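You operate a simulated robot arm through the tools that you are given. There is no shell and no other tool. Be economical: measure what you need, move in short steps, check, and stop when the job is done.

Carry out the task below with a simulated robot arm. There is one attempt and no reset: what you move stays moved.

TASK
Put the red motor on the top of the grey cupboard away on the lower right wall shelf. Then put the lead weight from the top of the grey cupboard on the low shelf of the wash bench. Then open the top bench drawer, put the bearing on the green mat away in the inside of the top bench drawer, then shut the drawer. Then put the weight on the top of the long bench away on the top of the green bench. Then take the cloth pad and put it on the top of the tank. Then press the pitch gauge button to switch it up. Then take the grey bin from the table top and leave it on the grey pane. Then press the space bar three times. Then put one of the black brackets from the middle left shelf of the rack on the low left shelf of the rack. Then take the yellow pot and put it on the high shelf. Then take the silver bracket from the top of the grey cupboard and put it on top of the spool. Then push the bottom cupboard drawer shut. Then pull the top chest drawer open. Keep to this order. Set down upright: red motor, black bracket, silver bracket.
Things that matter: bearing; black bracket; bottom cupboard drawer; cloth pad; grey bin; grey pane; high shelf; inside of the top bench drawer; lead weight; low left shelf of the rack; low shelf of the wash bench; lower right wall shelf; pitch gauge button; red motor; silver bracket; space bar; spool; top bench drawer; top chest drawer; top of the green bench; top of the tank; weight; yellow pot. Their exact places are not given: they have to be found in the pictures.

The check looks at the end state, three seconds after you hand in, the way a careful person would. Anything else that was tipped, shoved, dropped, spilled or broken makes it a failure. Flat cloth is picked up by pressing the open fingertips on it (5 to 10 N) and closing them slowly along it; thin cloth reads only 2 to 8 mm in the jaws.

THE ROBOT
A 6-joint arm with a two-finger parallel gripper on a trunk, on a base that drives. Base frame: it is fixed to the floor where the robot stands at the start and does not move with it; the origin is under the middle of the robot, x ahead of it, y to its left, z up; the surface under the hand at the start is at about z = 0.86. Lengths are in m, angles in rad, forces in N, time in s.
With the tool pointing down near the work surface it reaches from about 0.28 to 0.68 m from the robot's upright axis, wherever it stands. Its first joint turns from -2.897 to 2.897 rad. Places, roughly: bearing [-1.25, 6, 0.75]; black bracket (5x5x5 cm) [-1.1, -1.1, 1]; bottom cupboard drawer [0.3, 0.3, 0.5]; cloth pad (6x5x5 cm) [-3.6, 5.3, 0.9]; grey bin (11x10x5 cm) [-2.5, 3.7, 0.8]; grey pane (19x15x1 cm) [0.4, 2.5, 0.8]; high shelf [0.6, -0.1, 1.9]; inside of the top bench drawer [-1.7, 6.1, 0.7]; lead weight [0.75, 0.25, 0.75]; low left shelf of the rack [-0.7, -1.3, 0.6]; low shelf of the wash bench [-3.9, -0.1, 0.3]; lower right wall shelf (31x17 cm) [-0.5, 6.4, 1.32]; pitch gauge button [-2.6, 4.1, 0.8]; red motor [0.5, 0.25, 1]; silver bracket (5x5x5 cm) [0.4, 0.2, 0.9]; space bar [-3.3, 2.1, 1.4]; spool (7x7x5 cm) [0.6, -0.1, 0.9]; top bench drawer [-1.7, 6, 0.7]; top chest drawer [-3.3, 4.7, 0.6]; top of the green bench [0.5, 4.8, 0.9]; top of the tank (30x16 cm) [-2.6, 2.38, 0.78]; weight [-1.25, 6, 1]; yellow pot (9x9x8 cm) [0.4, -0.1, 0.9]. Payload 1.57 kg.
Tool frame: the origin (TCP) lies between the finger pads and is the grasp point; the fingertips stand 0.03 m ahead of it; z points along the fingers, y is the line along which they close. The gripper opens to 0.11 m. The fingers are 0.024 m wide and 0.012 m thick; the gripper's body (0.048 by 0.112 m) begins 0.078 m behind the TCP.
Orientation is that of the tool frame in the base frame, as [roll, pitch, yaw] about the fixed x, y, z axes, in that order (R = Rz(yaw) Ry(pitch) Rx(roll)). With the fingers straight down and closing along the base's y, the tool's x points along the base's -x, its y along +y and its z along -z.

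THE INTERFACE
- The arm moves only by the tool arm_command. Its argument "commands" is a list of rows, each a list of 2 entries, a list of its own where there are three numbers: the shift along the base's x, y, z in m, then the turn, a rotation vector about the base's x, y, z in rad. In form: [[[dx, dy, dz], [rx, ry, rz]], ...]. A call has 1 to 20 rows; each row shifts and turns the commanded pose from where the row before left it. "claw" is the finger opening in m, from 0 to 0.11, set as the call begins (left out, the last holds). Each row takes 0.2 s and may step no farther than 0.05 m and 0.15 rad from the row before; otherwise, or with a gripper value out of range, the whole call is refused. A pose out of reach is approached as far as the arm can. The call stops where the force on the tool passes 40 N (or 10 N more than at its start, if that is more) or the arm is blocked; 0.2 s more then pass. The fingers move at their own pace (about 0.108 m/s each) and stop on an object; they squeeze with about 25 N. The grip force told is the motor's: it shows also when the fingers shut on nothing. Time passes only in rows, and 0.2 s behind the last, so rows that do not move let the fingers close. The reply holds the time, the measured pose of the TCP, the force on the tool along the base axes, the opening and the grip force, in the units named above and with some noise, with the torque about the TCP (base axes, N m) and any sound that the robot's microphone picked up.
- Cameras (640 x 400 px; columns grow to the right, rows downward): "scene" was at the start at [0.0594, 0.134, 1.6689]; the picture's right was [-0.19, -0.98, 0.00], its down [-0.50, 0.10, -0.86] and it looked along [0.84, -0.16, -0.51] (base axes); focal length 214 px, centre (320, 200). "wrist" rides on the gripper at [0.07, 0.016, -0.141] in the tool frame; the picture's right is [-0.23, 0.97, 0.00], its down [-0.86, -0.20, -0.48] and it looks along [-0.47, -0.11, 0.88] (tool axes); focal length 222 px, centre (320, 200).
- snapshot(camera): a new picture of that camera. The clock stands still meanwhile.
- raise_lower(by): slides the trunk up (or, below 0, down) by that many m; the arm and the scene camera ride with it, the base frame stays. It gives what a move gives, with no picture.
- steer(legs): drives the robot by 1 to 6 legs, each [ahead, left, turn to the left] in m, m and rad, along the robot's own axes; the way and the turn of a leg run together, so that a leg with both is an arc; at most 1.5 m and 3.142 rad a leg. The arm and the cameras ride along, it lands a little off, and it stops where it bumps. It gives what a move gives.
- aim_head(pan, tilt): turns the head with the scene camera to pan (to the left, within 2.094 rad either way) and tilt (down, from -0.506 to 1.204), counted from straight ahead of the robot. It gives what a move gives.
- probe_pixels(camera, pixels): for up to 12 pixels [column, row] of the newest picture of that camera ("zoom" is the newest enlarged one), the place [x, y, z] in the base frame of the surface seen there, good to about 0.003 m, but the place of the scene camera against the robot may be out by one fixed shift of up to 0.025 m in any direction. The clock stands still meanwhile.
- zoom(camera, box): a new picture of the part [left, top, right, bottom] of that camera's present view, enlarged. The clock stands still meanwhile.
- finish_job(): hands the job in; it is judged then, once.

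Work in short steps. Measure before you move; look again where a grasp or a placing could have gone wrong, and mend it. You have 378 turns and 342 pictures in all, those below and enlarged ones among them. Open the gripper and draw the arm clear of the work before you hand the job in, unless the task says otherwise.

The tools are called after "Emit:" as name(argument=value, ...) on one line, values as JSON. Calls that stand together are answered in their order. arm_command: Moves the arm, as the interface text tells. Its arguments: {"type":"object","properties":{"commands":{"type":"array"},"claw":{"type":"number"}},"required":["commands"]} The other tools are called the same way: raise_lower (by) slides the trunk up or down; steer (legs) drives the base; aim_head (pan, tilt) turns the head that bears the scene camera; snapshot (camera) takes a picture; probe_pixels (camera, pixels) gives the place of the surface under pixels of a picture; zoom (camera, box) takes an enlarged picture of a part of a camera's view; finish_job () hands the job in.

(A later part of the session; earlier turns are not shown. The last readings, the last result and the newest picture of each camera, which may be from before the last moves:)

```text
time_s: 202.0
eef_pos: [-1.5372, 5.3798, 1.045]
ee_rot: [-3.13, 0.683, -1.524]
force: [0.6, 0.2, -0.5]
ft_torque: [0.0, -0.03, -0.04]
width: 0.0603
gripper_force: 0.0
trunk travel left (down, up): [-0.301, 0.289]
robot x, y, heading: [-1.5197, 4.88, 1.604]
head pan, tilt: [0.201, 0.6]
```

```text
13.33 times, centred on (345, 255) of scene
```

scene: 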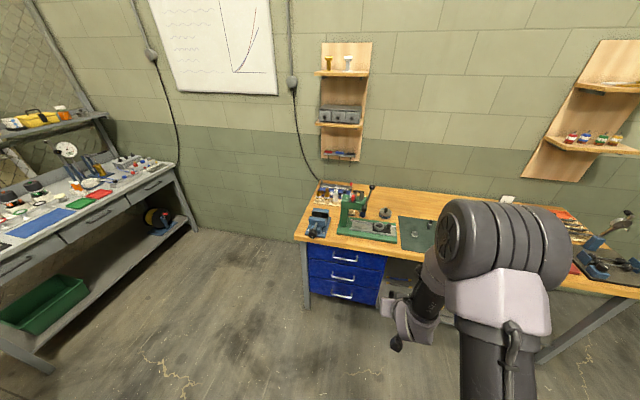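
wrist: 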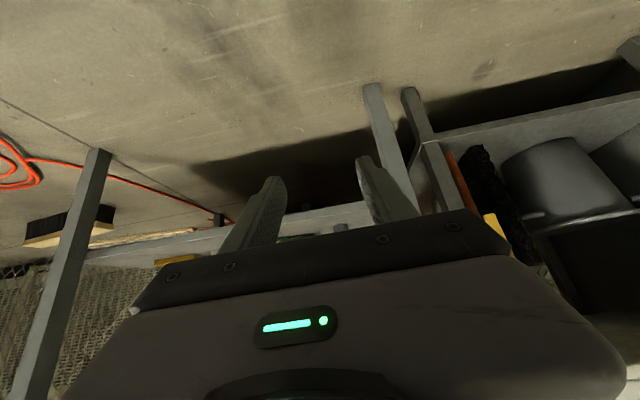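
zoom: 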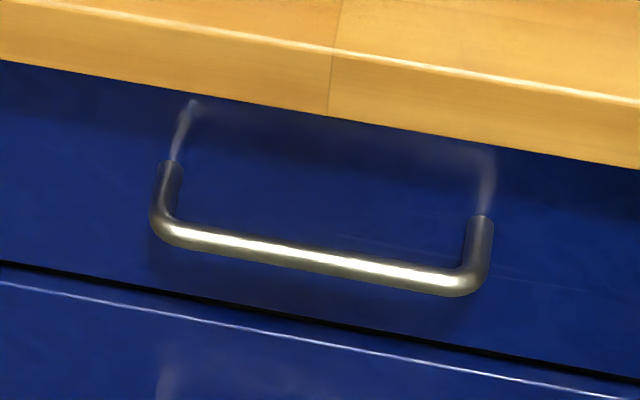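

Emit:
probe_pixels(camera="zoom", pixels=[[170, 230], [230, 242], [320, 258], [400, 272], [465, 285], [320, 250], [320, 265], [165, 180], [480, 230], [320, 200], [320, 295], [320, 95]])

```text
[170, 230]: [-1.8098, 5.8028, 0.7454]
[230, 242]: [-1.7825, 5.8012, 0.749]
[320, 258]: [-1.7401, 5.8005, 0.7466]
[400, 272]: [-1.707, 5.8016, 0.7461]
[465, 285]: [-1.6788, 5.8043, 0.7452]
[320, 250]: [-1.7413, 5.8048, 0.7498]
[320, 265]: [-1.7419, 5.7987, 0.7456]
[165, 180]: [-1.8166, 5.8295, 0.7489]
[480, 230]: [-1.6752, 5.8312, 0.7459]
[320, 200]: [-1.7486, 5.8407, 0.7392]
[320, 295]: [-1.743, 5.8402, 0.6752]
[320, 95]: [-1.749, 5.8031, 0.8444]
```

Handle bar: centre ≈(−1.735,5.81,0.735) corrected, 4 cm off the face. I align the robot with it, lower the trunk, and turn the tool horizontal.

Emit:
steer(legs=[[0.05, 0.21, -0.033]])

Emit:
raise_lower(by=-0.2)

Emit:
arm_command(commands=[[[0, 0, 0], [0.13, 0, 0]], [[0, 0.01, 0], [0.13, 0, 0]], [[0, 0.02, 0], [0.13, 0, 0]], [[0, 0.02, 0], [0.13, 0, 0]], [[0, 0.02, 0], [0.13, 0, 0]], [[0, 0.01, 0], [0.13, 0, 0]], [[0, 0, 0], [0.108, 0, 0]], [[0, 0, 0], [0, 0, 0]]])

```text
time_s: 203.7
eef_pos: [-1.7295, 5.4266, 1.044]
ee_rot: [-3.131, 0.683, -1.556]
force: [0.2, 0.1, -0.1]
ft_torque: [-0.02, 0.02, -0.03]
width: 0.06
gripper_force: 0.0
trunk travel left (down, up): [-0.301, 0.289]
robot x, y, heading: [-1.7311, 4.9256, 1.57]
head pan, tilt: [0.201, 0.6]
```

```text
time_s: 205.9
eef_pos: [-1.7282, 5.4272, 0.8452]
ee_rot: [-3.13, 0.682, -1.555]
force: [-0.1, -0.1, -0.3]
ft_torque: [0.0, -0.02, 0.0]
width: 0.0601
gripper_force: 0.0
trunk travel left (down, up): [-0.101, 0.489]
robot x, y, heading: [-1.7339, 4.9242, 1.568]
head pan, tilt: [0.201, 0.6]
```

```text
time_s: 207.7
eef_pos: [-1.7278, 5.5059, 0.8442]
ee_rot: [-1.471, 1.559, 0.098]
force: [0.2, 0.0, 0.1]
ft_torque: [0.01, 0.03, -0.02]
width: 0.0601
gripper_force: 0.1
trunk travel left (down, up): [-0.101, 0.489]
robot x, y, heading: [-1.7306, 4.9251, 1.571]
head pan, tilt: [0.201, 0.6]
```

Tool is horizontal. Now I roll it 90° about the approach axis so the fingers close vertically.

Emit:
arm_command(commands=[[[0, 0, 0], [0, 0.143, 0]], [[0, 0, 0], [0, 0.143, 0]], [[0, 0, 0], [0, 0.143, 0]], [[0, 0, 0], [0, 0.143, 0]], [[0, 0, 0], [0, 0.143, 0]], [[0, 0, 0], [0, 0.143, 0]], [[0, 0, 0], [0, 0.143, 0]], [[0, 0, 0], [0, 0.143, 0]], [[0, 0, 0], [0, 0.143, 0]], [[0, 0, 0], [0, 0.143, 0]], [[0, 0, 0], [0, 0.141, 0]], [[0, 0, 0], [0, 0, 0]]])

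Emit:
snapshot(camera="wrist")

Emit:
snapshot(camera="scene")

```text
time_s: 210.3
eef_pos: [-1.7293, 5.5062, 0.8436]
ee_rot: [1.571, 0.01, -3.141]
force: [0.8, -0.3, -0.1]
ft_torque: [-0.02, 0.02, -0.01]
width: 0.06
gripper_force: 0.1
trunk travel left (down, up): [-0.101, 0.489]
robot x, y, heading: [-1.7274, 4.927, 1.571]
head pan, tilt: [0.201, 0.6]
```

```text
276 pictures are left
```

wrist: 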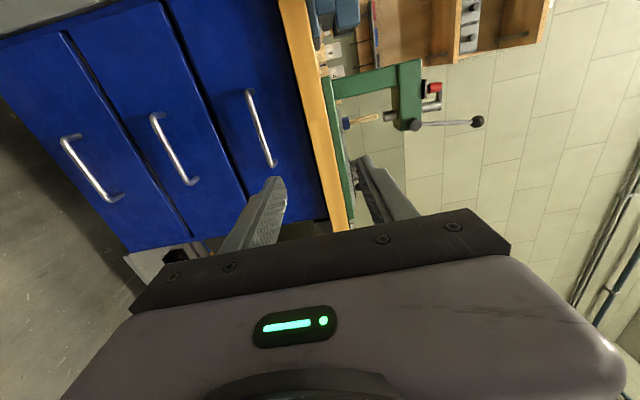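

```text
275 pictures are left
```

scene: 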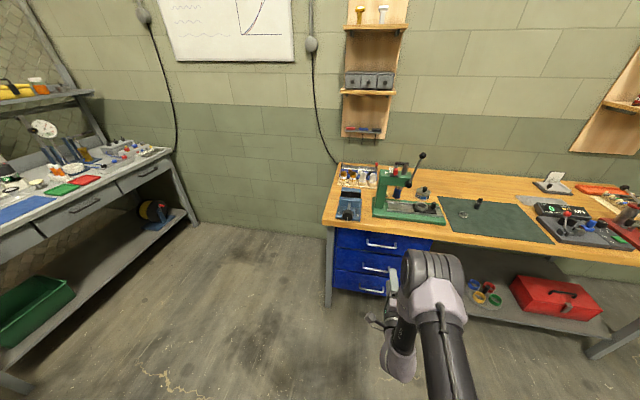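

The wrist view shows the top drawer handle at (262,130). I probe it.

Emit:
probe_pixels(camera="wrist", pixels=[[249, 95], [254, 112], [260, 130], [266, 147], [271, 163], [240, 130], [280, 130], [310, 130], [325, 110]])

Emit:
zoom(camera="wrist", box=[220, 80, 300, 180])

```text
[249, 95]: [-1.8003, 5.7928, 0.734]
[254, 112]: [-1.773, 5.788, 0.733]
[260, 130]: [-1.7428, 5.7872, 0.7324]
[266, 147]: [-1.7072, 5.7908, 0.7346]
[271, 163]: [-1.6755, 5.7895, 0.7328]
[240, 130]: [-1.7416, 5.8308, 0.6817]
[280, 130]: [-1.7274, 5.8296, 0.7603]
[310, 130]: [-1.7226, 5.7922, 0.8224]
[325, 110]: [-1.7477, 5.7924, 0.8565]
```

```text
4.00 times, centred on (260, 130) of wrist
```

zoom: 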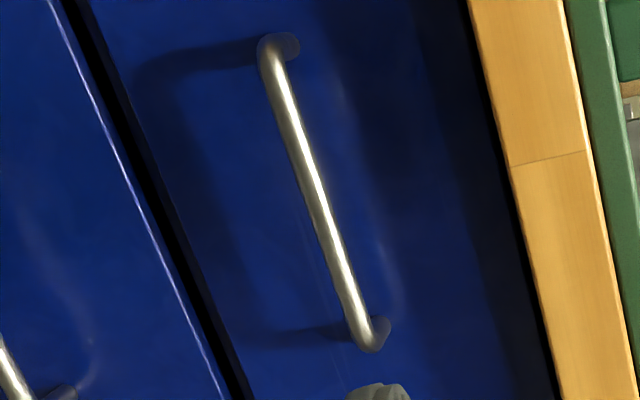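

Handle bar by wrist: centre (−1.738, ~5.793, 0.733), face at y=5.83. I lower to that height and advance to 6 cm short.

Emit:
arm_command(commands=[[[-0.009, 0, -0.04], [0, 0, 0]], [[0, 0, -0.04], [0, 0, 0]], [[0, 0, -0.031], [0, 0, 0]], [[0, 0.045, 0], [0, 0, 0]], [[0, 0.045, 0], [0, 0, 0]], [[0, 0.045, 0], [0, 0, 0]], [[0, 0.045, 0], [0, 0, 0]], [[0, 0.03, 0], [0, 0, 0]], [[0, 0, 0], [0, 0, 0]]])

Emit:
snapshot(camera="wrist")

```text
time_s: 212.3
eef_pos: [-1.7369, 5.7177, 0.7327]
ee_rot: [1.571, 0.012, 3.141]
force: [0.6, 0.5, -0.3]
ft_torque: [0.03, 0.0, -0.02]
width: 0.0601
gripper_force: 0.0
trunk travel left (down, up): [-0.101, 0.489]
robot x, y, heading: [-1.7334, 4.9267, 1.57]
head pan, tilt: [0.201, 0.6]
```

```text
273 pictures are left
```

wrist: 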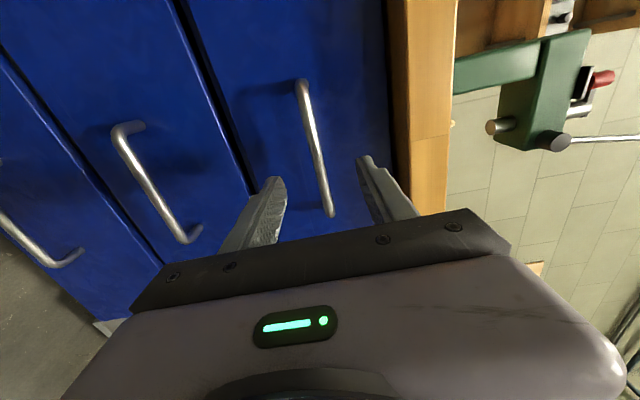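

The bar lies between the fingers. I advance 7 cm and close.

Emit:
arm_command(commands=[[[0, 0.036, 0], [0, 0, 0]], [[0, 0.036, 0], [0, 0, 0]], [[0, 0, 0], [0, 0, 0]]])

Emit:
arm_command(commands=[[[0, 0, 0], [0, 0, 0]], [[0, 0, 0], [0, 0, 0]], [[0, 0, 0], [0, 0, 0]]], claw=0.0)

```text
time_s: 213.1
eef_pos: [-1.7393, 5.7561, 0.7447]
ee_rot: [1.572, 0.009, 3.14]
force: [-0.2, 0.5, -0.6]
ft_torque: [0.02, 0.01, 0.0]
width: 0.0599
gripper_force: 0.0
out of reach, approached as far as the arm can: row 1, 2
trunk travel left (down, up): [-0.101, 0.489]
robot x, y, heading: [-1.7297, 4.9235, 1.57]
head pan, tilt: [0.201, 0.6]
```

```text
time_s: 213.9
eef_pos: [-1.7397, 5.7562, 0.7461]
ee_rot: [1.569, 0.012, -3.142]
force: [0.2, 0.2, -0.2]
ft_torque: [0.0, -0.01, -0.01]
width: 0.0
gripper_force: 21.2
trunk travel left (down, up): [-0.101, 0.489]
robot x, y, heading: [-1.7278, 4.93, 1.569]
head pan, tilt: [0.201, 0.6]
```

Out of reach, closed short of the bar. I reopen, retract, and drive 0.15 m closer.

Emit:
arm_command(commands=[[[0, -0.04, -0.004], [0, 0, 0]], [[0, -0.04, -0.009], [0, 0, 0]], [[0, -0.04, 0], [0, 0, 0]], [[0, -0.04, 0], [0, 0, 0]], [[0, -0.04, 0], [0, 0, 0]]], claw=0.06)

Emit:
steer(legs=[[0.15, 0, 0]])

Emit:
snapshot(camera="wrist")

```text
time_s: 215.1
eef_pos: [-1.7394, 5.5561, 0.7324]
ee_rot: [1.571, 0.013, 3.141]
force: [0.0, 0.1, 0.3]
ft_torque: [0.0, -0.02, 0.0]
width: 0.06
gripper_force: 0.0
trunk travel left (down, up): [-0.101, 0.489]
robot x, y, heading: [-1.734, 4.9313, 1.572]
head pan, tilt: [0.201, 0.6]
```

```text
time_s: 216.4
eef_pos: [-1.7389, 5.7058, 0.7313]
ee_rot: [1.57, 0.012, 3.14]
force: [0.3, -0.1, -0.2]
ft_torque: [0.01, -0.01, -0.01]
width: 0.0599
gripper_force: 0.1
trunk travel left (down, up): [-0.101, 0.489]
robot x, y, heading: [-1.7303, 5.0774, 1.57]
head pan, tilt: [0.201, 0.6]
```

```text
272 pictures are left
```

wrist: 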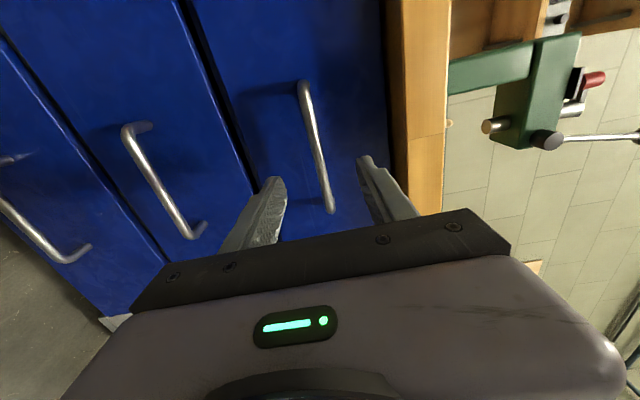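

Emit:
arm_command(commands=[[[0, 0.042, 0], [0, 0, 0]], [[0, 0.042, 0], [0, 0, 0]], [[0, 0, 0], [0, 0, 0]]])

Emit:
arm_command(commands=[[[0, 0, 0], [0, 0, 0]], [[0, 0, 0], [0, 0, 0]], [[0, 0, 0], [0, 0, 0]]], claw=0.0)

```text
time_s: 217.2
eef_pos: [-1.7391, 5.79, 0.7329]
ee_rot: [1.571, 0.012, 3.14]
force: [0.3, 0.6, 0.4]
ft_torque: [0.02, -0.01, 0.0]
width: 0.0601
gripper_force: 0.2
trunk travel left (down, up): [-0.101, 0.489]
robot x, y, heading: [-1.7324, 5.0732, 1.569]
head pan, tilt: [0.201, 0.6]
```

```text
time_s: 218.1
eef_pos: [-1.7381, 5.79, 0.7296]
ee_rot: [1.574, 0.011, 3.14]
force: [-1.5, -1.9, -15.4]
ft_torque: [-0.05, 0.74, -0.01]
width: 0.0121
gripper_force: 29.2
trunk travel left (down, up): [-0.101, 0.489]
robot x, y, heading: [-1.7309, 5.0735, 1.568]
head pan, tilt: [0.201, 0.6]
```

The bar is gripped (12 mm). I pull the drawer out with the arm.

Emit:
arm_command(commands=[[[0, -0.02, 0], [0, 0, 0]], [[0, -0.03, 0], [0, 0, 0]], [[0, -0.03, 0], [0, 0, 0]], [[0, -0.03, 0], [0, 0, 0]], [[0, -0.03, 0], [0, 0, 0]], [[0, -0.03, 0], [0, 0, 0]], [[0, -0.03, 0], [0, 0, 0]], [[0, -0.03, 0], [0, 0, 0]], [[0, 0, 0], [0, 0, 0]]])

Emit:
snapshot(camera="scene")

```text
time_s: 220.1
eef_pos: [-1.7402, 5.5684, 0.7305]
ee_rot: [1.576, 0.012, 3.137]
force: [5.1, -1.4, -27.2]
ft_torque: [-0.11, 0.66, -0.56]
width: 0.0119
gripper_force: 29.2
out of reach, approached as far as the arm can: row 8
trunk travel left (down, up): [-0.101, 0.489]
robot x, y, heading: [-1.7278, 5.0789, 1.566]
head pan, tilt: [0.201, 0.6]
```

```text
271 pictures are left
```

scene: 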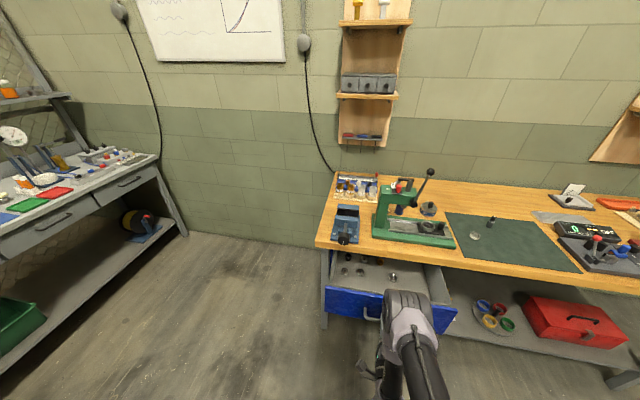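

The drawer is out about 22 cm with some items inside. I release and drive back.

Emit:
arm_command(commands=[[[0, 0, 0], [0, 0, 0]], [[0, 0, 0], [0, 0, 0]]], claw=0.06)

Emit:
steer(legs=[[-0.25, 0, 0]])

Emit:
snapshot(camera="scene")

Emit:
zoom(camera="scene", box=[300, 190, 600, 350])

```text
time_s: 220.7
eef_pos: [-1.7405, 5.5679, 0.7306]
ee_rot: [1.573, 0.013, -3.141]
force: [-0.7, -0.3, 0.3]
ft_torque: [0.01, -0.01, -0.01]
width: 0.06
gripper_force: 0.0
trunk travel left (down, up): [-0.101, 0.489]
robot x, y, heading: [-1.7329, 5.0697, 1.57]
head pan, tilt: [0.201, 0.6]
```

```text
time_s: 222.5
eef_pos: [-1.7398, 5.3158, 0.7309]
ee_rot: [1.573, 0.013, 3.14]
force: [0.3, -0.3, -0.4]
ft_torque: [0.0, -0.02, -0.01]
width: 0.0599
gripper_force: 0.0
trunk travel left (down, up): [-0.101, 0.489]
robot x, y, heading: [-1.7318, 4.8246, 1.564]
head pan, tilt: [0.201, 0.6]
```

```text
270 pictures are left
```

scene: 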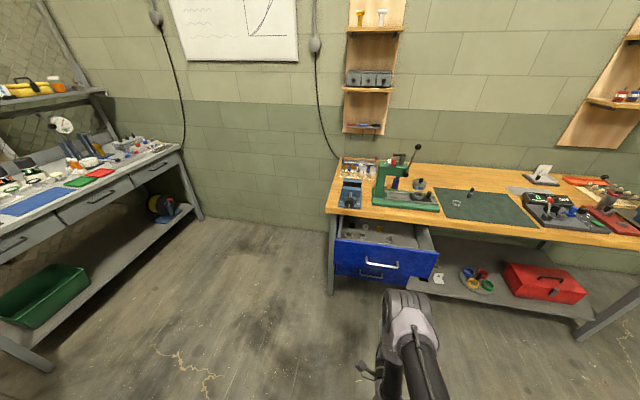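

```text
2.13 times, centred on (450, 270) of scene
```

zoom: 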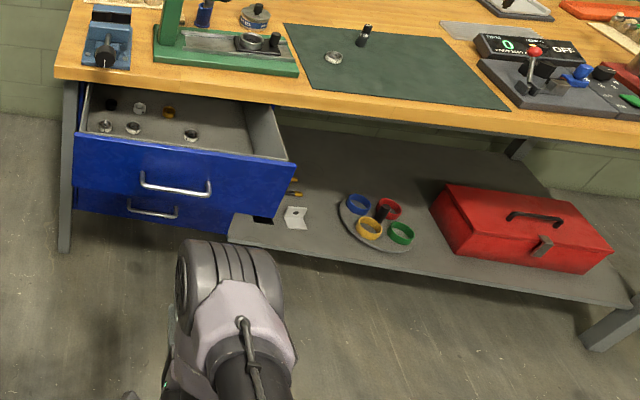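

The drawer is open; its right half is free. I probe the bearing on the mat and neighbours.

Emit:
probe_pixels(camera="scene", pixels=[[456, 203], [453, 203], [459, 203], [470, 192], [472, 188], [440, 215], [537, 226], [430, 236], [345, 234], [400, 243], [380, 242], [432, 255]])

Emit:
zoom(camera="scene", box=[425, 170, 505, 230])

```text
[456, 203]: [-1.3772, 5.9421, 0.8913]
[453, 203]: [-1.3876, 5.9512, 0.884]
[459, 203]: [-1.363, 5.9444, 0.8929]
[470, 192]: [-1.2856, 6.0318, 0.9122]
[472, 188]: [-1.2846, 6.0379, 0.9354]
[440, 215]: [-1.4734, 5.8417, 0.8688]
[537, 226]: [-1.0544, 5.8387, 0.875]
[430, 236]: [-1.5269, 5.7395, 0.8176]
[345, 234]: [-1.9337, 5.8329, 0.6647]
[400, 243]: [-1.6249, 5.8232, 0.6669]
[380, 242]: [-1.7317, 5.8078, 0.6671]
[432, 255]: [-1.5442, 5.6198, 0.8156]
```

```text
6.67 times, centred on (465, 200) of scene
```

zoom: 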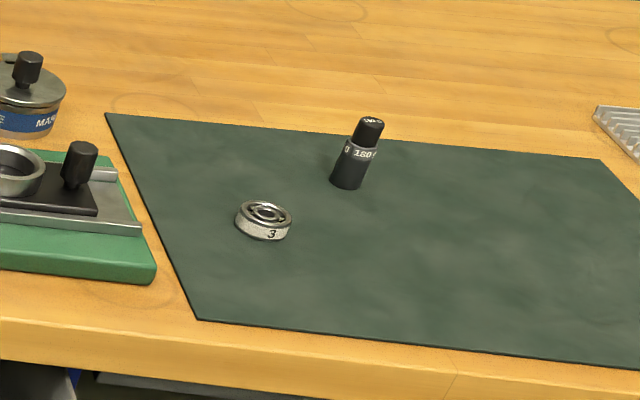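

Bearing centre ≈(−1.375,5.955), about 14 mm high; the "180 g" weight stands at (−1.285,6.04). I raise the trunk and return the tool to pointing down.

Emit:
raise_lower(by=0.3)

Emit:
arm_command(commands=[[[0, 0, 0], [0, -0.143, 0]], [[0, 0, 0], [0, -0.143, 0]], [[0, 0, 0], [0, -0.143, 0]], [[0, 0, 0], [0, -0.143, 0]], [[0, 0, 0], [0, -0.143, 0]], [[0, 0, 0], [0, -0.143, 0]], [[0, 0, 0], [0, -0.143, 0]], [[0, 0, 0], [0, -0.143, 0]], [[0, 0, 0], [0, -0.143, 0]], [[0, 0, 0], [0, -0.143, 0]], [[0, 0, 0], [0, -0.141, 0]], [[0, 0, 0], [0, 0, 0]]])

Emit:
arm_command(commands=[[[0, 0, 0], [-0.143, 0, 0]], [[0, 0, 0], [-0.143, 0, 0]], [[0, 0, 0], [-0.143, 0, 0]], [[0, 0, 0], [-0.143, 0, 0]], [[0, 0, 0], [-0.143, 0, 0]], [[0, 0, 0], [-0.143, 0, 0]], [[0, 0, 0], [-0.143, 0, 0]], [[0, 0, 0], [-0.143, 0, 0]], [[0, 0, 0], [-0.143, 0, 0]], [[0, 0, 0], [-0.143, 0, 0]], [[0, 0, 0], [-0.141, 0, 0]], [[0, 0, 0], [0, 0, 0]]])

```text
time_s: 225.5
eef_pos: [-1.7397, 5.3166, 1.031]
ee_rot: [1.572, 0.013, 3.14]
force: [0.2, -0.5, -0.1]
ft_torque: [0.0, 0.0, -0.05]
width: 0.0599
gripper_force: 0.0
trunk travel left (down, up): [-0.401, 0.189]
robot x, y, heading: [-1.7299, 4.8271, 1.571]
head pan, tilt: [0.201, 0.6]
```

```text
time_s: 228.1
eef_pos: [-1.7413, 5.3153, 1.0313]
ee_rot: [-1.57, 1.558, -0.002]
force: [-0.2, -0.3, 0.1]
ft_torque: [0.01, -0.02, -0.01]
width: 0.06
gripper_force: 0.0
trunk travel left (down, up): [-0.401, 0.189]
robot x, y, heading: [-1.7315, 4.8262, 1.569]
head pan, tilt: [0.201, 0.6]
```

```text
time_s: 230.7
eef_pos: [-1.7391, 5.3153, 1.0301]
ee_rot: [-3.139, 0.003, -1.561]
force: [0.6, -0.8, 0.2]
ft_torque: [0.0, -0.02, -0.01]
width: 0.06
gripper_force: 0.0
trunk travel left (down, up): [-0.401, 0.189]
robot x, y, heading: [-1.7335, 4.824, 1.566]
head pan, tilt: [0.201, 0.6]
```

Tool points down. I drive to stand before the mat at about (−1.15,5.36).

Emit:
steer(legs=[[0.2, -0.58, 0], [0.33, 0, 0]])

Emit:
snapshot(camera="wrist")

```text
time_s: 235.9
eef_pos: [-1.1685, 5.8473, 1.0311]
ee_rot: [-3.14, 0.003, -1.554]
force: [0.3, -0.3, -1.0]
ft_torque: [-0.03, -0.03, 0.0]
width: 0.06
gripper_force: 0.1
trunk travel left (down, up): [-0.401, 0.189]
robot x, y, heading: [-1.1545, 5.3557, 1.569]
head pan, tilt: [0.201, 0.6]
```

```text
267 pictures are left
```

wrist: 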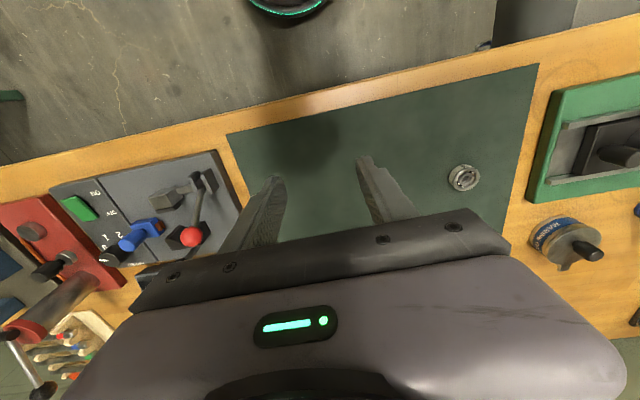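

The bearing is at (464,178). I probe it and the robot base edge.

Emit:
probe_pixels(camera="wrist", pixels=[[464, 178], [464, 166], [464, 190], [452, 178], [476, 178], [430, 130], [290, 12], [565, 228], [290, 90]])

Emit:
zoom(camera="wrist", box=[424, 140, 504, 215])

```text
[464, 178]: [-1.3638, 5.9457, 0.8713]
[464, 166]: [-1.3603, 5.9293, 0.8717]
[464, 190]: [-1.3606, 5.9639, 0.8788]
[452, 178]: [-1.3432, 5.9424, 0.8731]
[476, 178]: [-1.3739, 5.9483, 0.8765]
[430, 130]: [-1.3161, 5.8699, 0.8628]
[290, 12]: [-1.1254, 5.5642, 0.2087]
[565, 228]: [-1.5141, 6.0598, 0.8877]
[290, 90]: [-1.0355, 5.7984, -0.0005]
```

```text
5.33 times, centred on (464, 178) of wrist
```

zoom: 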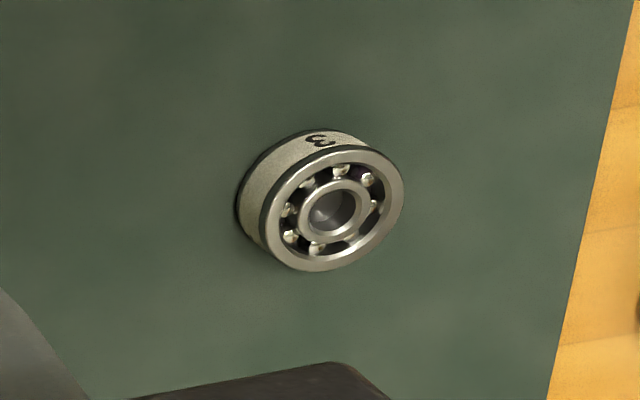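

Bearing centre (−1.366,5.948), top 0.879, mat 0.863. I move over it, then down to z≈0.897.

Emit:
arm_command(commands=[[[-0.04, 0.02, 0], [0, 0, 0]], [[-0.04, 0.02, 0], [0, 0, 0]], [[-0.04, 0.02, 0], [0, 0, 0]], [[-0.04, 0.02, 0], [0, 0, 0]], [[-0.0375, 0.021, 0], [0, 0, 0]], [[0, 0, -0.04], [0, 0, 0]], [[0, 0, -0.04], [0, 0, 0]], [[0, 0, 0], [0, 0, 0]]])

Emit:
snapshot(camera="wrist")

```text
time_s: 237.7
eef_pos: [-1.3667, 5.9489, 0.9513]
ee_rot: [-3.138, 0.003, -1.555]
force: [-0.3, -0.6, 0.7]
ft_torque: [-0.01, -0.02, -0.02]
width: 0.0597
gripper_force: 0.1
trunk travel left (down, up): [-0.401, 0.189]
robot x, y, heading: [-1.1576, 5.3522, 1.566]
head pan, tilt: [0.201, 0.6]
```

```text
265 pictures are left
```

wrist: 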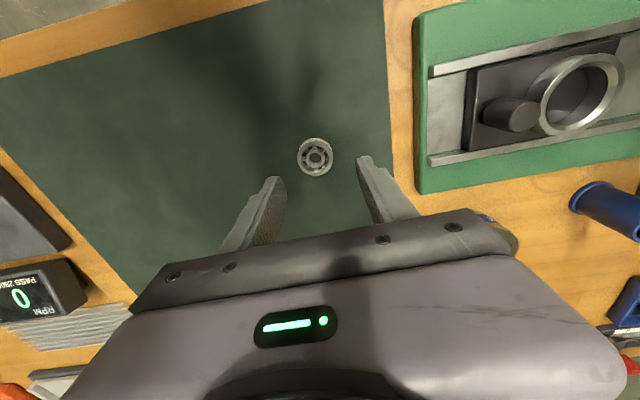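

Aligned. I go down to z=0.897 and close.

Emit:
arm_command(commands=[[[0, 0, -0.035], [0, 0, 0]], [[0, 0, -0.019], [0, 0, 0]], [[0, 0, 0], [0, 0, 0]]])

Emit:
arm_command(commands=[[[0, 0, 0], [0, 0, 0]], [[0, 0, 0], [0, 0, 0]], [[0, 0, 0], [0, 0, 0]]], claw=0.0)

Emit:
arm_command(commands=[[[0, 0, 0.04], [0, 0, 0]], [[0, 0, 0.04], [0, 0, 0]], [[0, 0, 0.04], [0, 0, 0]], [[0, 0, 0], [0, 0, 0]]])

Emit:
snapshot(camera="wrist")

```text
time_s: 238.5
eef_pos: [-1.3655, 5.9488, 0.8974]
ee_rot: [-3.138, 0.002, -1.554]
force: [0.6, 0.4, -0.5]
ft_torque: [0.03, 0.02, -0.05]
width: 0.06
gripper_force: 0.1
trunk travel left (down, up): [-0.401, 0.189]
robot x, y, heading: [-1.1566, 5.3601, 1.571]
head pan, tilt: [0.201, 0.6]
```

```text
time_s: 239.3
eef_pos: [-1.3655, 5.9491, 0.8974]
ee_rot: [-3.138, 0.001, -1.555]
force: [0.4, 0.3, -0.2]
ft_torque: [-0.02, 0.01, 0.02]
width: 0.0344
gripper_force: 24.8
trunk travel left (down, up): [-0.401, 0.189]
robot x, y, heading: [-1.1567, 5.3581, 1.57]
head pan, tilt: [0.201, 0.6]
```

```text
time_s: 240.3
eef_pos: [-1.3656, 5.95, 1.0156]
ee_rot: [-3.139, 0.004, -1.555]
force: [0.1, 0.6, -1.3]
ft_torque: [0.03, -0.02, -0.03]
width: 0.0347
gripper_force: 24.2
trunk travel left (down, up): [-0.401, 0.189]
robot x, y, heading: [-1.1564, 5.3582, 1.57]
head pan, tilt: [0.201, 0.6]
```

```text
264 pictures are left
```

wrist: 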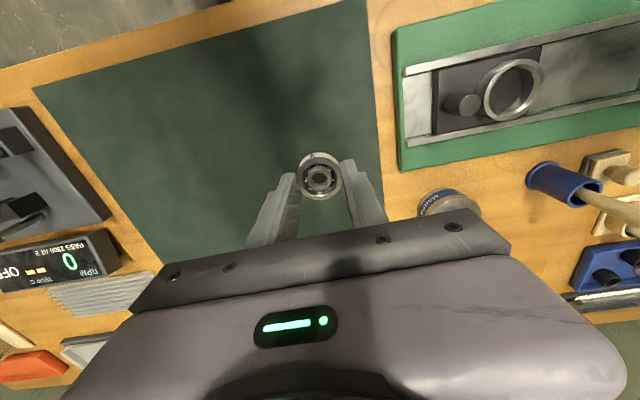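

The bearing is held flat. I move the hand out in front of the bench, then left above the open drawer's free right part.

Emit:
arm_command(commands=[[[0, -0.046, 0], [0, 0, 0]], [[0, -0.046, 0], [0, 0, 0]], [[0, -0.046, 0], [0, 0, 0]], [[0, -0.046, 0], [0, 0, 0]], [[0, -0.046, 0], [0, 0, 0]], [[-0.046, 0, 0], [0, 0, 0]], [[-0.046, 0, 0], [0, 0, 0]], [[-0.046, 0, 0], [0, 0, 0]], [[-0.046, 0, 0], [0, 0, 0]], [[-0.046, 0, 0], [0, 0, 0]], [[-0.044, 0, 0], [0, 0, 0]], [[0, 0, 0], [0, 0, 0]]])

Emit:
snapshot(camera="wrist")

```text
time_s: 242.9
eef_pos: [-1.6395, 5.7182, 1.0181]
ee_rot: [-3.141, 0.002, -1.556]
force: [-0.2, -0.4, -0.1]
ft_torque: [-0.03, -0.03, 0.01]
width: 0.0346
gripper_force: 24.9
trunk travel left (down, up): [-0.401, 0.189]
robot x, y, heading: [-1.1609, 5.3565, 1.571]
head pan, tilt: [0.201, 0.6]
```

```text
263 pictures are left
```

wrist: 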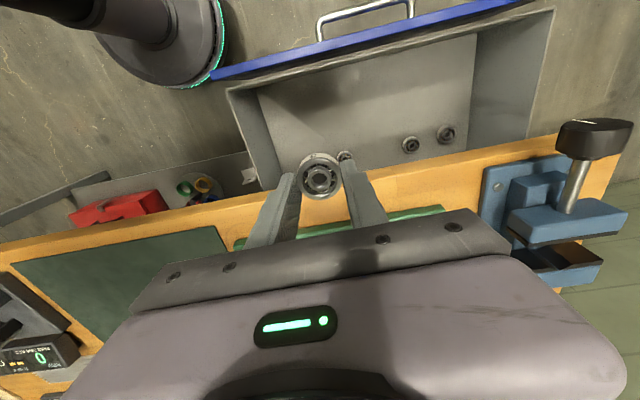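

I probe the drawer floor, rims and the bench edge.

Emit:
probe_pixels(camera="wrist", pixels=[[350, 110], [300, 130], [230, 92], [370, 60], [400, 45], [262, 95], [270, 175], [345, 157], [410, 145], [445, 133], [400, 165], [430, 172]])

```text
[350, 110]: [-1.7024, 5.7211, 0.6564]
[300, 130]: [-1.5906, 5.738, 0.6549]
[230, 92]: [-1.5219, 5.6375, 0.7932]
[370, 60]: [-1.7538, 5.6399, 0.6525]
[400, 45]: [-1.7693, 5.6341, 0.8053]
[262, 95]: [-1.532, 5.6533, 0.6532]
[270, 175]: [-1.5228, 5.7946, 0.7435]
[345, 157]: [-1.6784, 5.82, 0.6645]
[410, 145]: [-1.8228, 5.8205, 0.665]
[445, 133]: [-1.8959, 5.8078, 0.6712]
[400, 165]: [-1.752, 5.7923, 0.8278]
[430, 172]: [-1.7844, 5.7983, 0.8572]
```

Drawer floor z=0.655, gap y 5.634–5.792. TCP at (−1.635,5.717) is fine. I lower the trunk 0.25 m and look.

Emit:
raise_lower(by=-0.25)

Emit:
snapshot(camera="wrist")

Emit:
snapshot(camera="scene")

```text
time_s: 245.5
eef_pos: [-1.6403, 5.7178, 0.7664]
ee_rot: [-3.139, 0.002, -1.553]
force: [0.5, 0.1, -0.6]
ft_torque: [0.02, -0.01, -0.03]
width: 0.0345
gripper_force: 25.0
trunk travel left (down, up): [-0.151, 0.439]
robot x, y, heading: [-1.1589, 5.3559, 1.573]
head pan, tilt: [0.201, 0.6]
```

```text
262 pictures are left
```

wrist: 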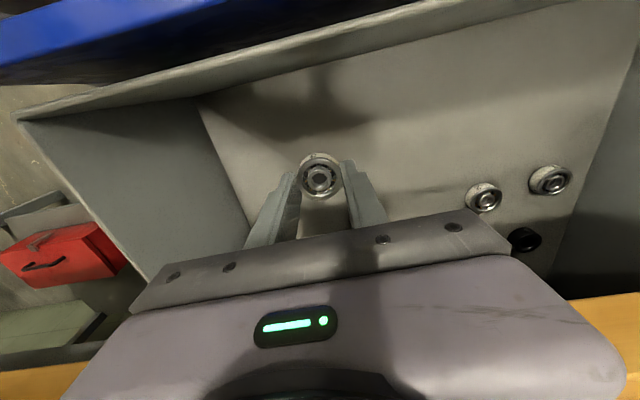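

```text
261 pictures are left
```

scene: 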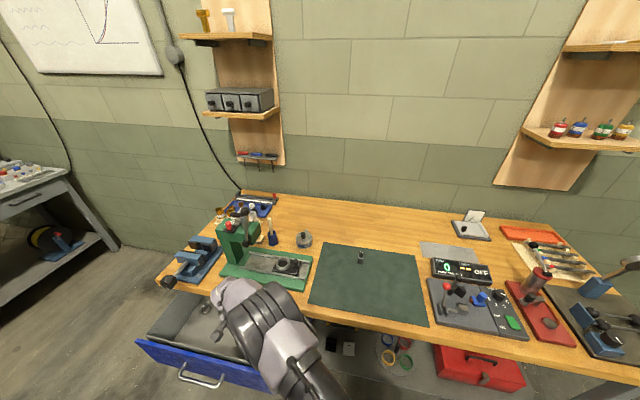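

Clear. I lower the arm into the drawer in steps down to contact.

Emit:
arm_command(commands=[[[0, 0, -0.03], [0, 0, 0]], [[0, 0, -0.03], [0, 0, 0]], [[0, 0, -0.012], [0, 0, 0]], [[0, 0, -0.004], [0, 0, 0]], [[0, 0, 0], [0, 0, 0]]])

```text
time_s: 246.7
eef_pos: [-1.6399, 5.7174, 0.691]
ee_rot: [-3.138, 0.004, -1.553]
force: [0.1, 0.2, 0.1]
ft_torque: [0.02, 0.06, -0.01]
width: 0.0345
gripper_force: 25.1
trunk travel left (down, up): [-0.151, 0.439]
robot x, y, heading: [-1.1572, 5.3561, 1.57]
head pan, tilt: [0.201, 0.6]
```

Emit:
arm_command(commands=[[[0, 0, -0.003], [0, 0, 0]], [[0, 0, 0], [0, 0, 0]]])

Emit:
arm_command(commands=[[[0, 0, 0], [0, 0, 0]], [[0, 0, 0], [0, 0, 0]]], claw=0.055)

Emit:
arm_command(commands=[[[0, 0, 0.04], [0, 0, 0]], [[0, 0, 0.04], [0, 0, 0]], [[0, 0, 0], [0, 0, 0]]])

Emit:
raise_lower(by=0.2)

Emit:
snapshot(camera="wrist")

```text
time_s: 247.3
eef_pos: [-1.6399, 5.718, 0.6886]
ee_rot: [3.141, 0.003, -1.554]
force: [0.0, 0.1, 15.3]
ft_torque: [-0.02, -0.02, 0.0]
width: 0.0345
gripper_force: 24.9
trunk travel left (down, up): [-0.151, 0.439]
robot x, y, heading: [-1.1591, 5.356, 1.569]
head pan, tilt: [0.201, 0.6]
```

```text
time_s: 247.9
eef_pos: [-1.64, 5.7176, 0.6869]
ee_rot: [-3.14, 0.002, -1.555]
force: [-0.4, -0.9, -0.1]
ft_torque: [0.01, -0.01, -0.04]
width: 0.0552
gripper_force: 0.1
trunk travel left (down, up): [-0.151, 0.439]
robot x, y, heading: [-1.1592, 5.3571, 1.567]
head pan, tilt: [0.201, 0.6]
```

```text
time_s: 248.7
eef_pos: [-1.6396, 5.7177, 0.7682]
ee_rot: [-3.138, 0.001, -1.554]
force: [-0.2, -0.2, 0.6]
ft_torque: [0.02, 0.01, 0.01]
width: 0.0548
gripper_force: 0.1
trunk travel left (down, up): [-0.151, 0.439]
robot x, y, heading: [-1.1546, 5.3578, 1.571]
head pan, tilt: [0.201, 0.6]
```

```text
time_s: 250.8
eef_pos: [-1.6397, 5.7179, 0.9684]
ee_rot: [-3.138, 0.0, -1.555]
force: [-0.7, -0.5, 0.4]
ft_torque: [-0.03, 0.03, 0.01]
width: 0.0552
gripper_force: 0.0
trunk travel left (down, up): [-0.351, 0.239]
robot x, y, heading: [-1.1581, 5.3569, 1.572]
head pan, tilt: [0.201, 0.6]
```

```text
260 pictures are left
```

wrist: 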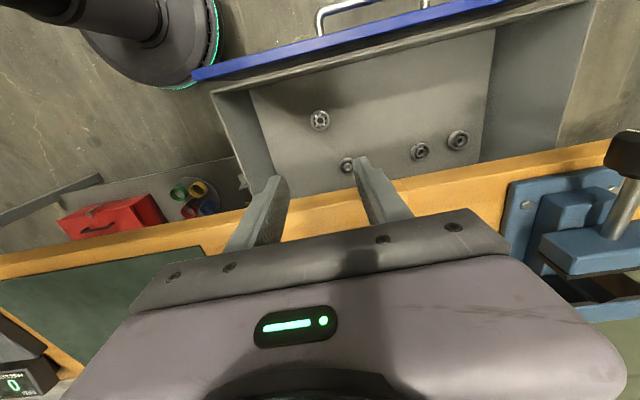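

The bearing lies in the drawer (320,120). To shut the drawer I back off, recentre, and turn the tool horizontal again.

Emit:
steer(legs=[[-0.5, 0, 0], [0, 0.1, 0]])

Emit:
arm_command(commands=[[[0.04, 0.012, 0], [0, 0, 0]], [[0.04, 0.012, 0], [0, 0, 0]], [[0.04, 0.012, 0], [0, 0, 0]], [[0.04, 0.012, 0], [0, 0, 0]], [[0.04, 0.012, 0], [0, 0, 0]], [[0.04, 0.012, 0], [0, 0, 0]], [[0.04, 0.012, 0], [0, 0, 0]], [[0.04, 0.012, 0], [0, 0, 0]], [[0.04, 0.012, 0], [0, 0, 0]], [[0.04, 0.012, 0], [0, 0, 0]], [[0.04, 0.01, 0], [0, 0, 0]], [[0.04, 0.0, 0], [0, 0, 0]], [[0, 0, 0], [0, 0, 0]]])

Emit:
arm_command(commands=[[[0, 0, 0], [0.143, 0, 0]], [[0, 0, 0], [0.143, 0, 0]], [[0, 0, 0], [0.143, 0, 0]], [[0, 0, 0], [0.143, 0, 0]], [[0, 0, 0], [0.143, 0, 0]], [[0, 0, 0], [0.143, 0, 0]], [[0, 0, 0], [0.143, 0, 0]], [[0, 0, 0], [0.143, 0, 0]], [[0, 0, 0], [0.143, 0, 0]], [[0, 0, 0], [0.143, 0, 0]], [[0, 0, 0], [0.141, 0, 0]], [[0, 0, 0], [0, 0, 0]]])

Emit:
arm_command(commands=[[[0, 0, 0], [0, 0.143, 0]], [[0, 0, 0], [0, 0.143, 0]], [[0, 0, 0], [0, 0.143, 0]], [[0, 0, 0], [0, 0.143, 0]], [[0, 0, 0], [0, 0.143, 0]], [[0, 0, 0], [0, 0.143, 0]], [[0, 0, 0], [0, 0.143, 0]], [[0, 0, 0], [0, 0.143, 0]], [[0, 0, 0], [0, 0.143, 0]], [[0, 0, 0], [0, 0.143, 0]], [[0, 0, 0], [0, 0.141, 0]], [[0, 0, 0], [0, 0, 0]]])

```text
time_s: 254.5
eef_pos: [-1.7381, 5.218, 0.9672]
ee_rot: [-3.138, 0.003, -1.557]
force: [-0.1, -0.1, 0.0]
ft_torque: [-0.03, -0.04, 0.03]
width: 0.0549
gripper_force: 0.0
trunk travel left (down, up): [-0.351, 0.239]
robot x, y, heading: [-1.2587, 4.8551, 1.568]
head pan, tilt: [0.201, 0.6]
```

```text
time_s: 257.3
eef_pos: [-1.2574, 5.3454, 0.9676]
ee_rot: [-3.137, 0.002, -1.554]
force: [-0.1, 0.2, 0.2]
ft_torque: [0.01, -0.03, 0.0]
width: 0.0551
gripper_force: 0.1
trunk travel left (down, up): [-0.351, 0.239]
robot x, y, heading: [-1.2563, 4.853, 1.573]
head pan, tilt: [0.201, 0.6]
```

```text
time_s: 259.9
eef_pos: [-1.2595, 5.3484, 0.9683]
ee_rot: [-1.4, 1.554, 0.167]
force: [0.2, -0.1, 0.4]
ft_torque: [0.01, 0.0, 0.01]
width: 0.0552
gripper_force: 0.0
trunk travel left (down, up): [-0.351, 0.239]
robot x, y, heading: [-1.2588, 4.8531, 1.571]
head pan, tilt: [0.201, 0.6]
```

```text
time_s: 262.5
eef_pos: [-1.2584, 5.3481, 0.9685]
ee_rot: [1.575, 0.015, 3.14]
force: [0.2, 0.8, -0.3]
ft_torque: [-0.01, 0.0, 0.01]
width: 0.0549
gripper_force: 0.0
trunk travel left (down, up): [-0.351, 0.239]
robot x, y, heading: [-1.2571, 4.8569, 1.567]
head pan, tilt: [0.201, 0.6]
```

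Tool is horizontal and rolled. I shift left to the handle, lower to z≈0.733 and look.

Emit:
steer(legs=[[0, 0.48, 0]])

Emit:
raise_lower(by=-0.235)

Emit:
steer(legs=[[0.13, 0.0, 0]])

Emit:
snapshot(camera="wrist")

```text
time_s: 265.4
eef_pos: [-1.7364, 5.3478, 0.9693]
ee_rot: [1.574, 0.015, 3.138]
force: [-0.4, -0.6, 0.3]
ft_torque: [0.0, 0.01, 0.02]
width: 0.0551
gripper_force: 0.0
trunk travel left (down, up): [-0.351, 0.239]
robot x, y, heading: [-1.7398, 4.8578, 1.566]
head pan, tilt: [0.201, 0.6]
```

```text
time_s: 267.9
eef_pos: [-1.7365, 5.3492, 0.7339]
ee_rot: [1.574, 0.016, 3.138]
force: [-0.2, -0.3, 1.1]
ft_torque: [-0.02, 0.01, 0.02]
width: 0.0547
gripper_force: 0.0
trunk travel left (down, up): [-0.116, 0.474]
robot x, y, heading: [-1.7322, 4.8552, 1.568]
head pan, tilt: [0.201, 0.6]
```

```text
time_s: 269.1
eef_pos: [-1.7357, 5.4786, 0.7327]
ee_rot: [1.576, 0.015, 3.136]
force: [-0.2, 0.8, 1.0]
ft_torque: [-0.01, 0.01, 0.0]
width: 0.0551
gripper_force: 0.1
trunk travel left (down, up): [-0.116, 0.474]
robot x, y, heading: [-1.7322, 4.9853, 1.57]
head pan, tilt: [0.201, 0.6]
```

```text
259 pictures are left
```

wrist: 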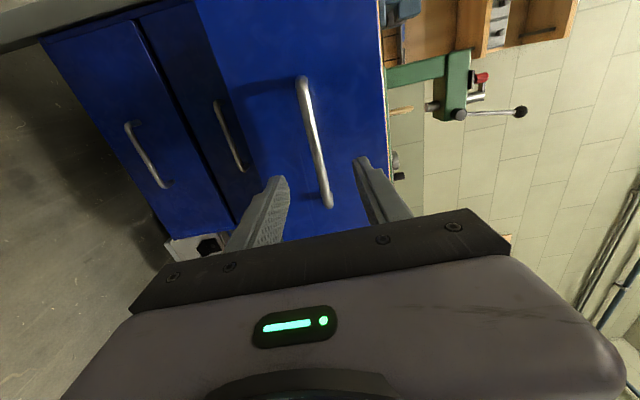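

The bar sits between the open fingers. I drive a little closer and push the face with both tips.

Emit:
steer(legs=[[0.06, 0.0, 0]])

Emit:
arm_command(commands=[[[0, 0.03, 0], [0, 0, 0]], [[0, 0.03, 0], [0, 0, 0]], [[0, 0.03, 0], [0, 0, 0]], [[0, 0.03, 0], [0, 0, 0]], [[0, 0.03, 0], [0, 0, 0]], [[0, 0.03, 0], [0, 0, 0]], [[0, 0.03, 0], [0, 0, 0]], [[0, 0.03, 0], [0, 0, 0]], [[0, 0, 0], [0, 0, 0]]])

```text
time_s: 270.1
eef_pos: [-1.7359, 5.5386, 0.7336]
ee_rot: [1.574, 0.015, 3.137]
force: [0.2, 0.2, 0.1]
ft_torque: [0.0, 0.01, 0.01]
width: 0.055
gripper_force: 0.0
trunk travel left (down, up): [-0.116, 0.474]
robot x, y, heading: [-1.735, 5.0451, 1.566]
head pan, tilt: [0.201, 0.6]
```

```text
time_s: 272.1
eef_pos: [-1.7352, 5.7785, 0.7336]
ee_rot: [1.576, 0.015, 3.138]
force: [-0.3, -0.5, -0.2]
ft_torque: [0.0, 0.0, 0.04]
width: 0.0546
gripper_force: 0.2
trunk travel left (down, up): [-0.116, 0.474]
robot x, y, heading: [-1.7321, 5.0474, 1.568]
head pan, tilt: [0.201, 0.6]
```

I push the last centimetres slowly until resistance shows.

Emit:
arm_command(commands=[[[0, 0.01, 0], [0, 0, 0]], [[0, 0.008, 0], [0, 0, 0]], [[0, 0.004, 0], [0, 0, 0]], [[0, 0, 0], [0, 0, 0]]])

Emit:
snapshot(camera="wrist")

Emit:
snapshot(camera="scene")

```text
time_s: 273.1
eef_pos: [-1.7357, 5.7988, 0.7328]
ee_rot: [1.573, 0.018, 3.138]
force: [1.6, -2.9, 0.3]
ft_torque: [0.13, 0.03, 0.0]
width: 0.0553
gripper_force: 0.3
trunk travel left (down, up): [-0.116, 0.474]
robot x, y, heading: [-1.7361, 5.0483, 1.568]
head pan, tilt: [0.201, 0.6]
```

```text
258 pictures are left
```

wrist: 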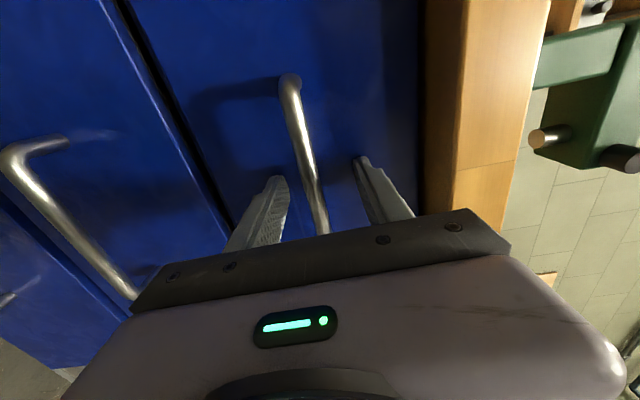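

```text
257 pictures are left
```

scene: 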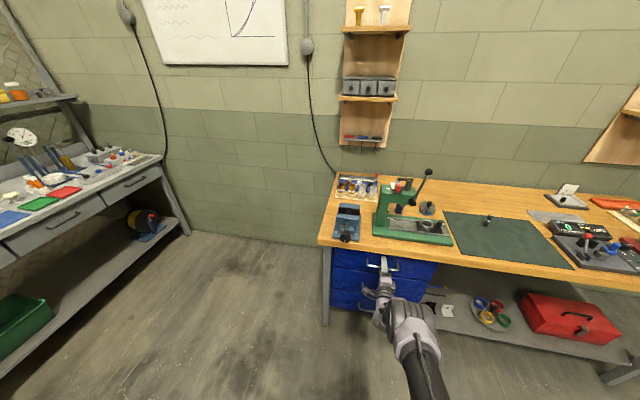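

Nearly flush. I push a few more millimetres to be sure, then compare drawer faces.

Emit:
arm_command(commands=[[[0, 0.003, 0], [0, 0, 0]], [[0, 0.003, 0], [0, 0, 0]], [[0, 0.003, 0], [0, 0, 0]], [[0, 0, 0], [0, 0, 0]]])

Emit:
snapshot(camera="wrist")

Emit:
probe_pixels(camera="wrist", pixels=[[210, 60], [340, 60], [90, 60], [250, 130], [150, 130], [180, 120]])

```text
time_s: 273.6
eef_pos: [-1.7345, 5.7999, 0.7309]
ee_rot: [1.577, 0.017, 3.139]
force: [1.1, -21.5, 5.2]
ft_torque: [0.87, 0.08, 0.21]
width: 0.0588
gripper_force: 1.9
trunk travel left (down, up): [-0.116, 0.474]
robot x, y, heading: [-1.7308, 5.0423, 1.568]
head pan, tilt: [0.201, 0.6]
stopped in row 2: the force on the tool passed its limit at 46 N (the readings are from after the stop); the commanded pose is now the measured one
```

```text
256 pictures are left
```

wrist: 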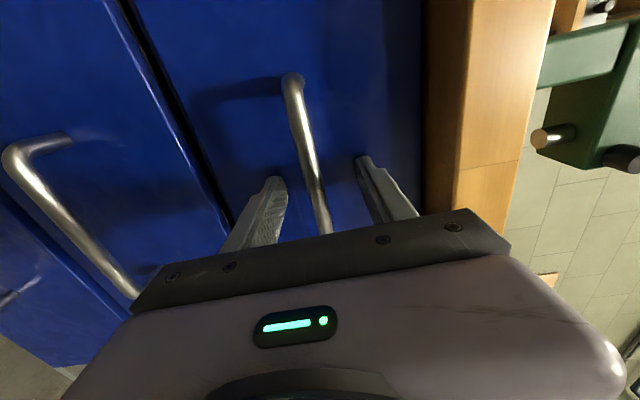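

```text
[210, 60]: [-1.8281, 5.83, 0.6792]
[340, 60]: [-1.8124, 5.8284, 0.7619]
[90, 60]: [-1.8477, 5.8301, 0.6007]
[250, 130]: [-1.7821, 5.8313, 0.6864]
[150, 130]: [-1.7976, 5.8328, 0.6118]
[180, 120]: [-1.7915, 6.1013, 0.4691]
```

Faces are flush (5.83). Drawer shut. I retract, raise, turn the tool down again.

Emit:
steer(legs=[[-0.25, 0, 0]])

Emit:
raise_lower(by=0.3)

Emit:
arm_command(commands=[[[0, -0.02, 0], [0, -0.143, 0]], [[0, -0.02, 0], [0, -0.143, 0]], [[0, -0.02, 0], [0, -0.143, 0]], [[0, -0.02, 0], [0, -0.143, 0]], [[0, -0.02, 0], [0, -0.143, 0]], [[0, -0.02, 0], [0, -0.143, 0]], [[0, -0.02, 0], [0, -0.143, 0]], [[0, -0.02, 0], [0, -0.143, 0]], [[0, -0.02, 0], [0, -0.143, 0]], [[0, -0.02, 0], [0, -0.143, 0]], [[0, -0.02, 0], [0, -0.141, 0]], [[0, 0, 0], [0, 0, 0]]])

Emit:
arm_command(commands=[[[0, 0, 0], [-0.143, 0, 0]], [[0, 0, 0], [-0.143, 0, 0]], [[0, 0, 0], [-0.143, 0, 0]], [[0, 0, 0], [-0.143, 0, 0]], [[0, 0, 0], [-0.143, 0, 0]], [[0, 0, 0], [-0.143, 0, 0]], [[0, 0, 0], [-0.143, 0, 0]], [[0, 0, 0], [-0.143, 0, 0]], [[0, 0, 0], [-0.143, 0, 0]], [[0, 0, 0], [-0.143, 0, 0]], [[0, 0, 0], [-0.141, 0, 0]], [[0, 0, 0], [0, 0, 0]]])

Emit:
steer(legs=[[0.1, -0.55, 0], [0.47, 0, 0]])

Emit:
snapshot(camera="wrist")

```text
time_s: 275.5
eef_pos: [-1.7357, 5.5529, 0.7302]
ee_rot: [1.578, 0.016, 3.138]
force: [-0.3, 1.2, -0.3]
ft_torque: [0.04, 0.0, 0.02]
width: 0.055
gripper_force: 0.1
trunk travel left (down, up): [-0.116, 0.474]
robot x, y, heading: [-1.7322, 4.7961, 1.57]
head pan, tilt: [0.201, 0.6]
```

```text
time_s: 278.5
eef_pos: [-1.7357, 5.5527, 1.0303]
ee_rot: [1.58, 0.015, 3.138]
force: [0.7, -0.2, -0.3]
ft_torque: [-0.01, 0.0, -0.02]
width: 0.0551
gripper_force: 0.0
trunk travel left (down, up): [-0.416, 0.174]
robot x, y, heading: [-1.7356, 4.8024, 1.568]
head pan, tilt: [0.201, 0.6]
```

```text
time_s: 281.1
eef_pos: [-1.7361, 5.332, 1.0305]
ee_rot: [-1.357, 1.553, 0.204]
force: [0.0, -0.3, -0.8]
ft_torque: [0.0, -0.03, 0.02]
width: 0.055
gripper_force: 0.0
trunk travel left (down, up): [-0.416, 0.174]
robot x, y, heading: [-1.7354, 4.7965, 1.569]
head pan, tilt: [0.201, 0.6]
```

```text
time_s: 283.7
eef_pos: [-1.7374, 5.3331, 1.0299]
ee_rot: [-3.134, 0.003, -1.553]
force: [0.2, -0.6, 0.3]
ft_torque: [-0.04, 0.0, -0.01]
width: 0.0551
gripper_force: 0.1
trunk travel left (down, up): [-0.416, 0.174]
robot x, y, heading: [-1.7375, 4.7972, 1.566]
head pan, tilt: [0.201, 0.6]
```

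```text
time_s: 289.3
eef_pos: [-1.1865, 5.9044, 1.0296]
ee_rot: [-3.132, 0.002, -1.55]
force: [-0.5, 0.7, 0.0]
ft_torque: [0.02, 0.0, 0.01]
width: 0.055
gripper_force: 0.0
trunk travel left (down, up): [-0.416, 0.174]
robot x, y, heading: [-1.1837, 5.3666, 1.571]
head pan, tilt: [0.201, 0.6]
```

```text
255 pictures are left
```

wrist: 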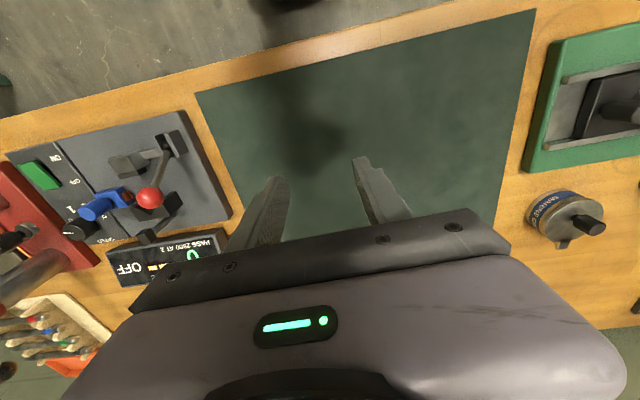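

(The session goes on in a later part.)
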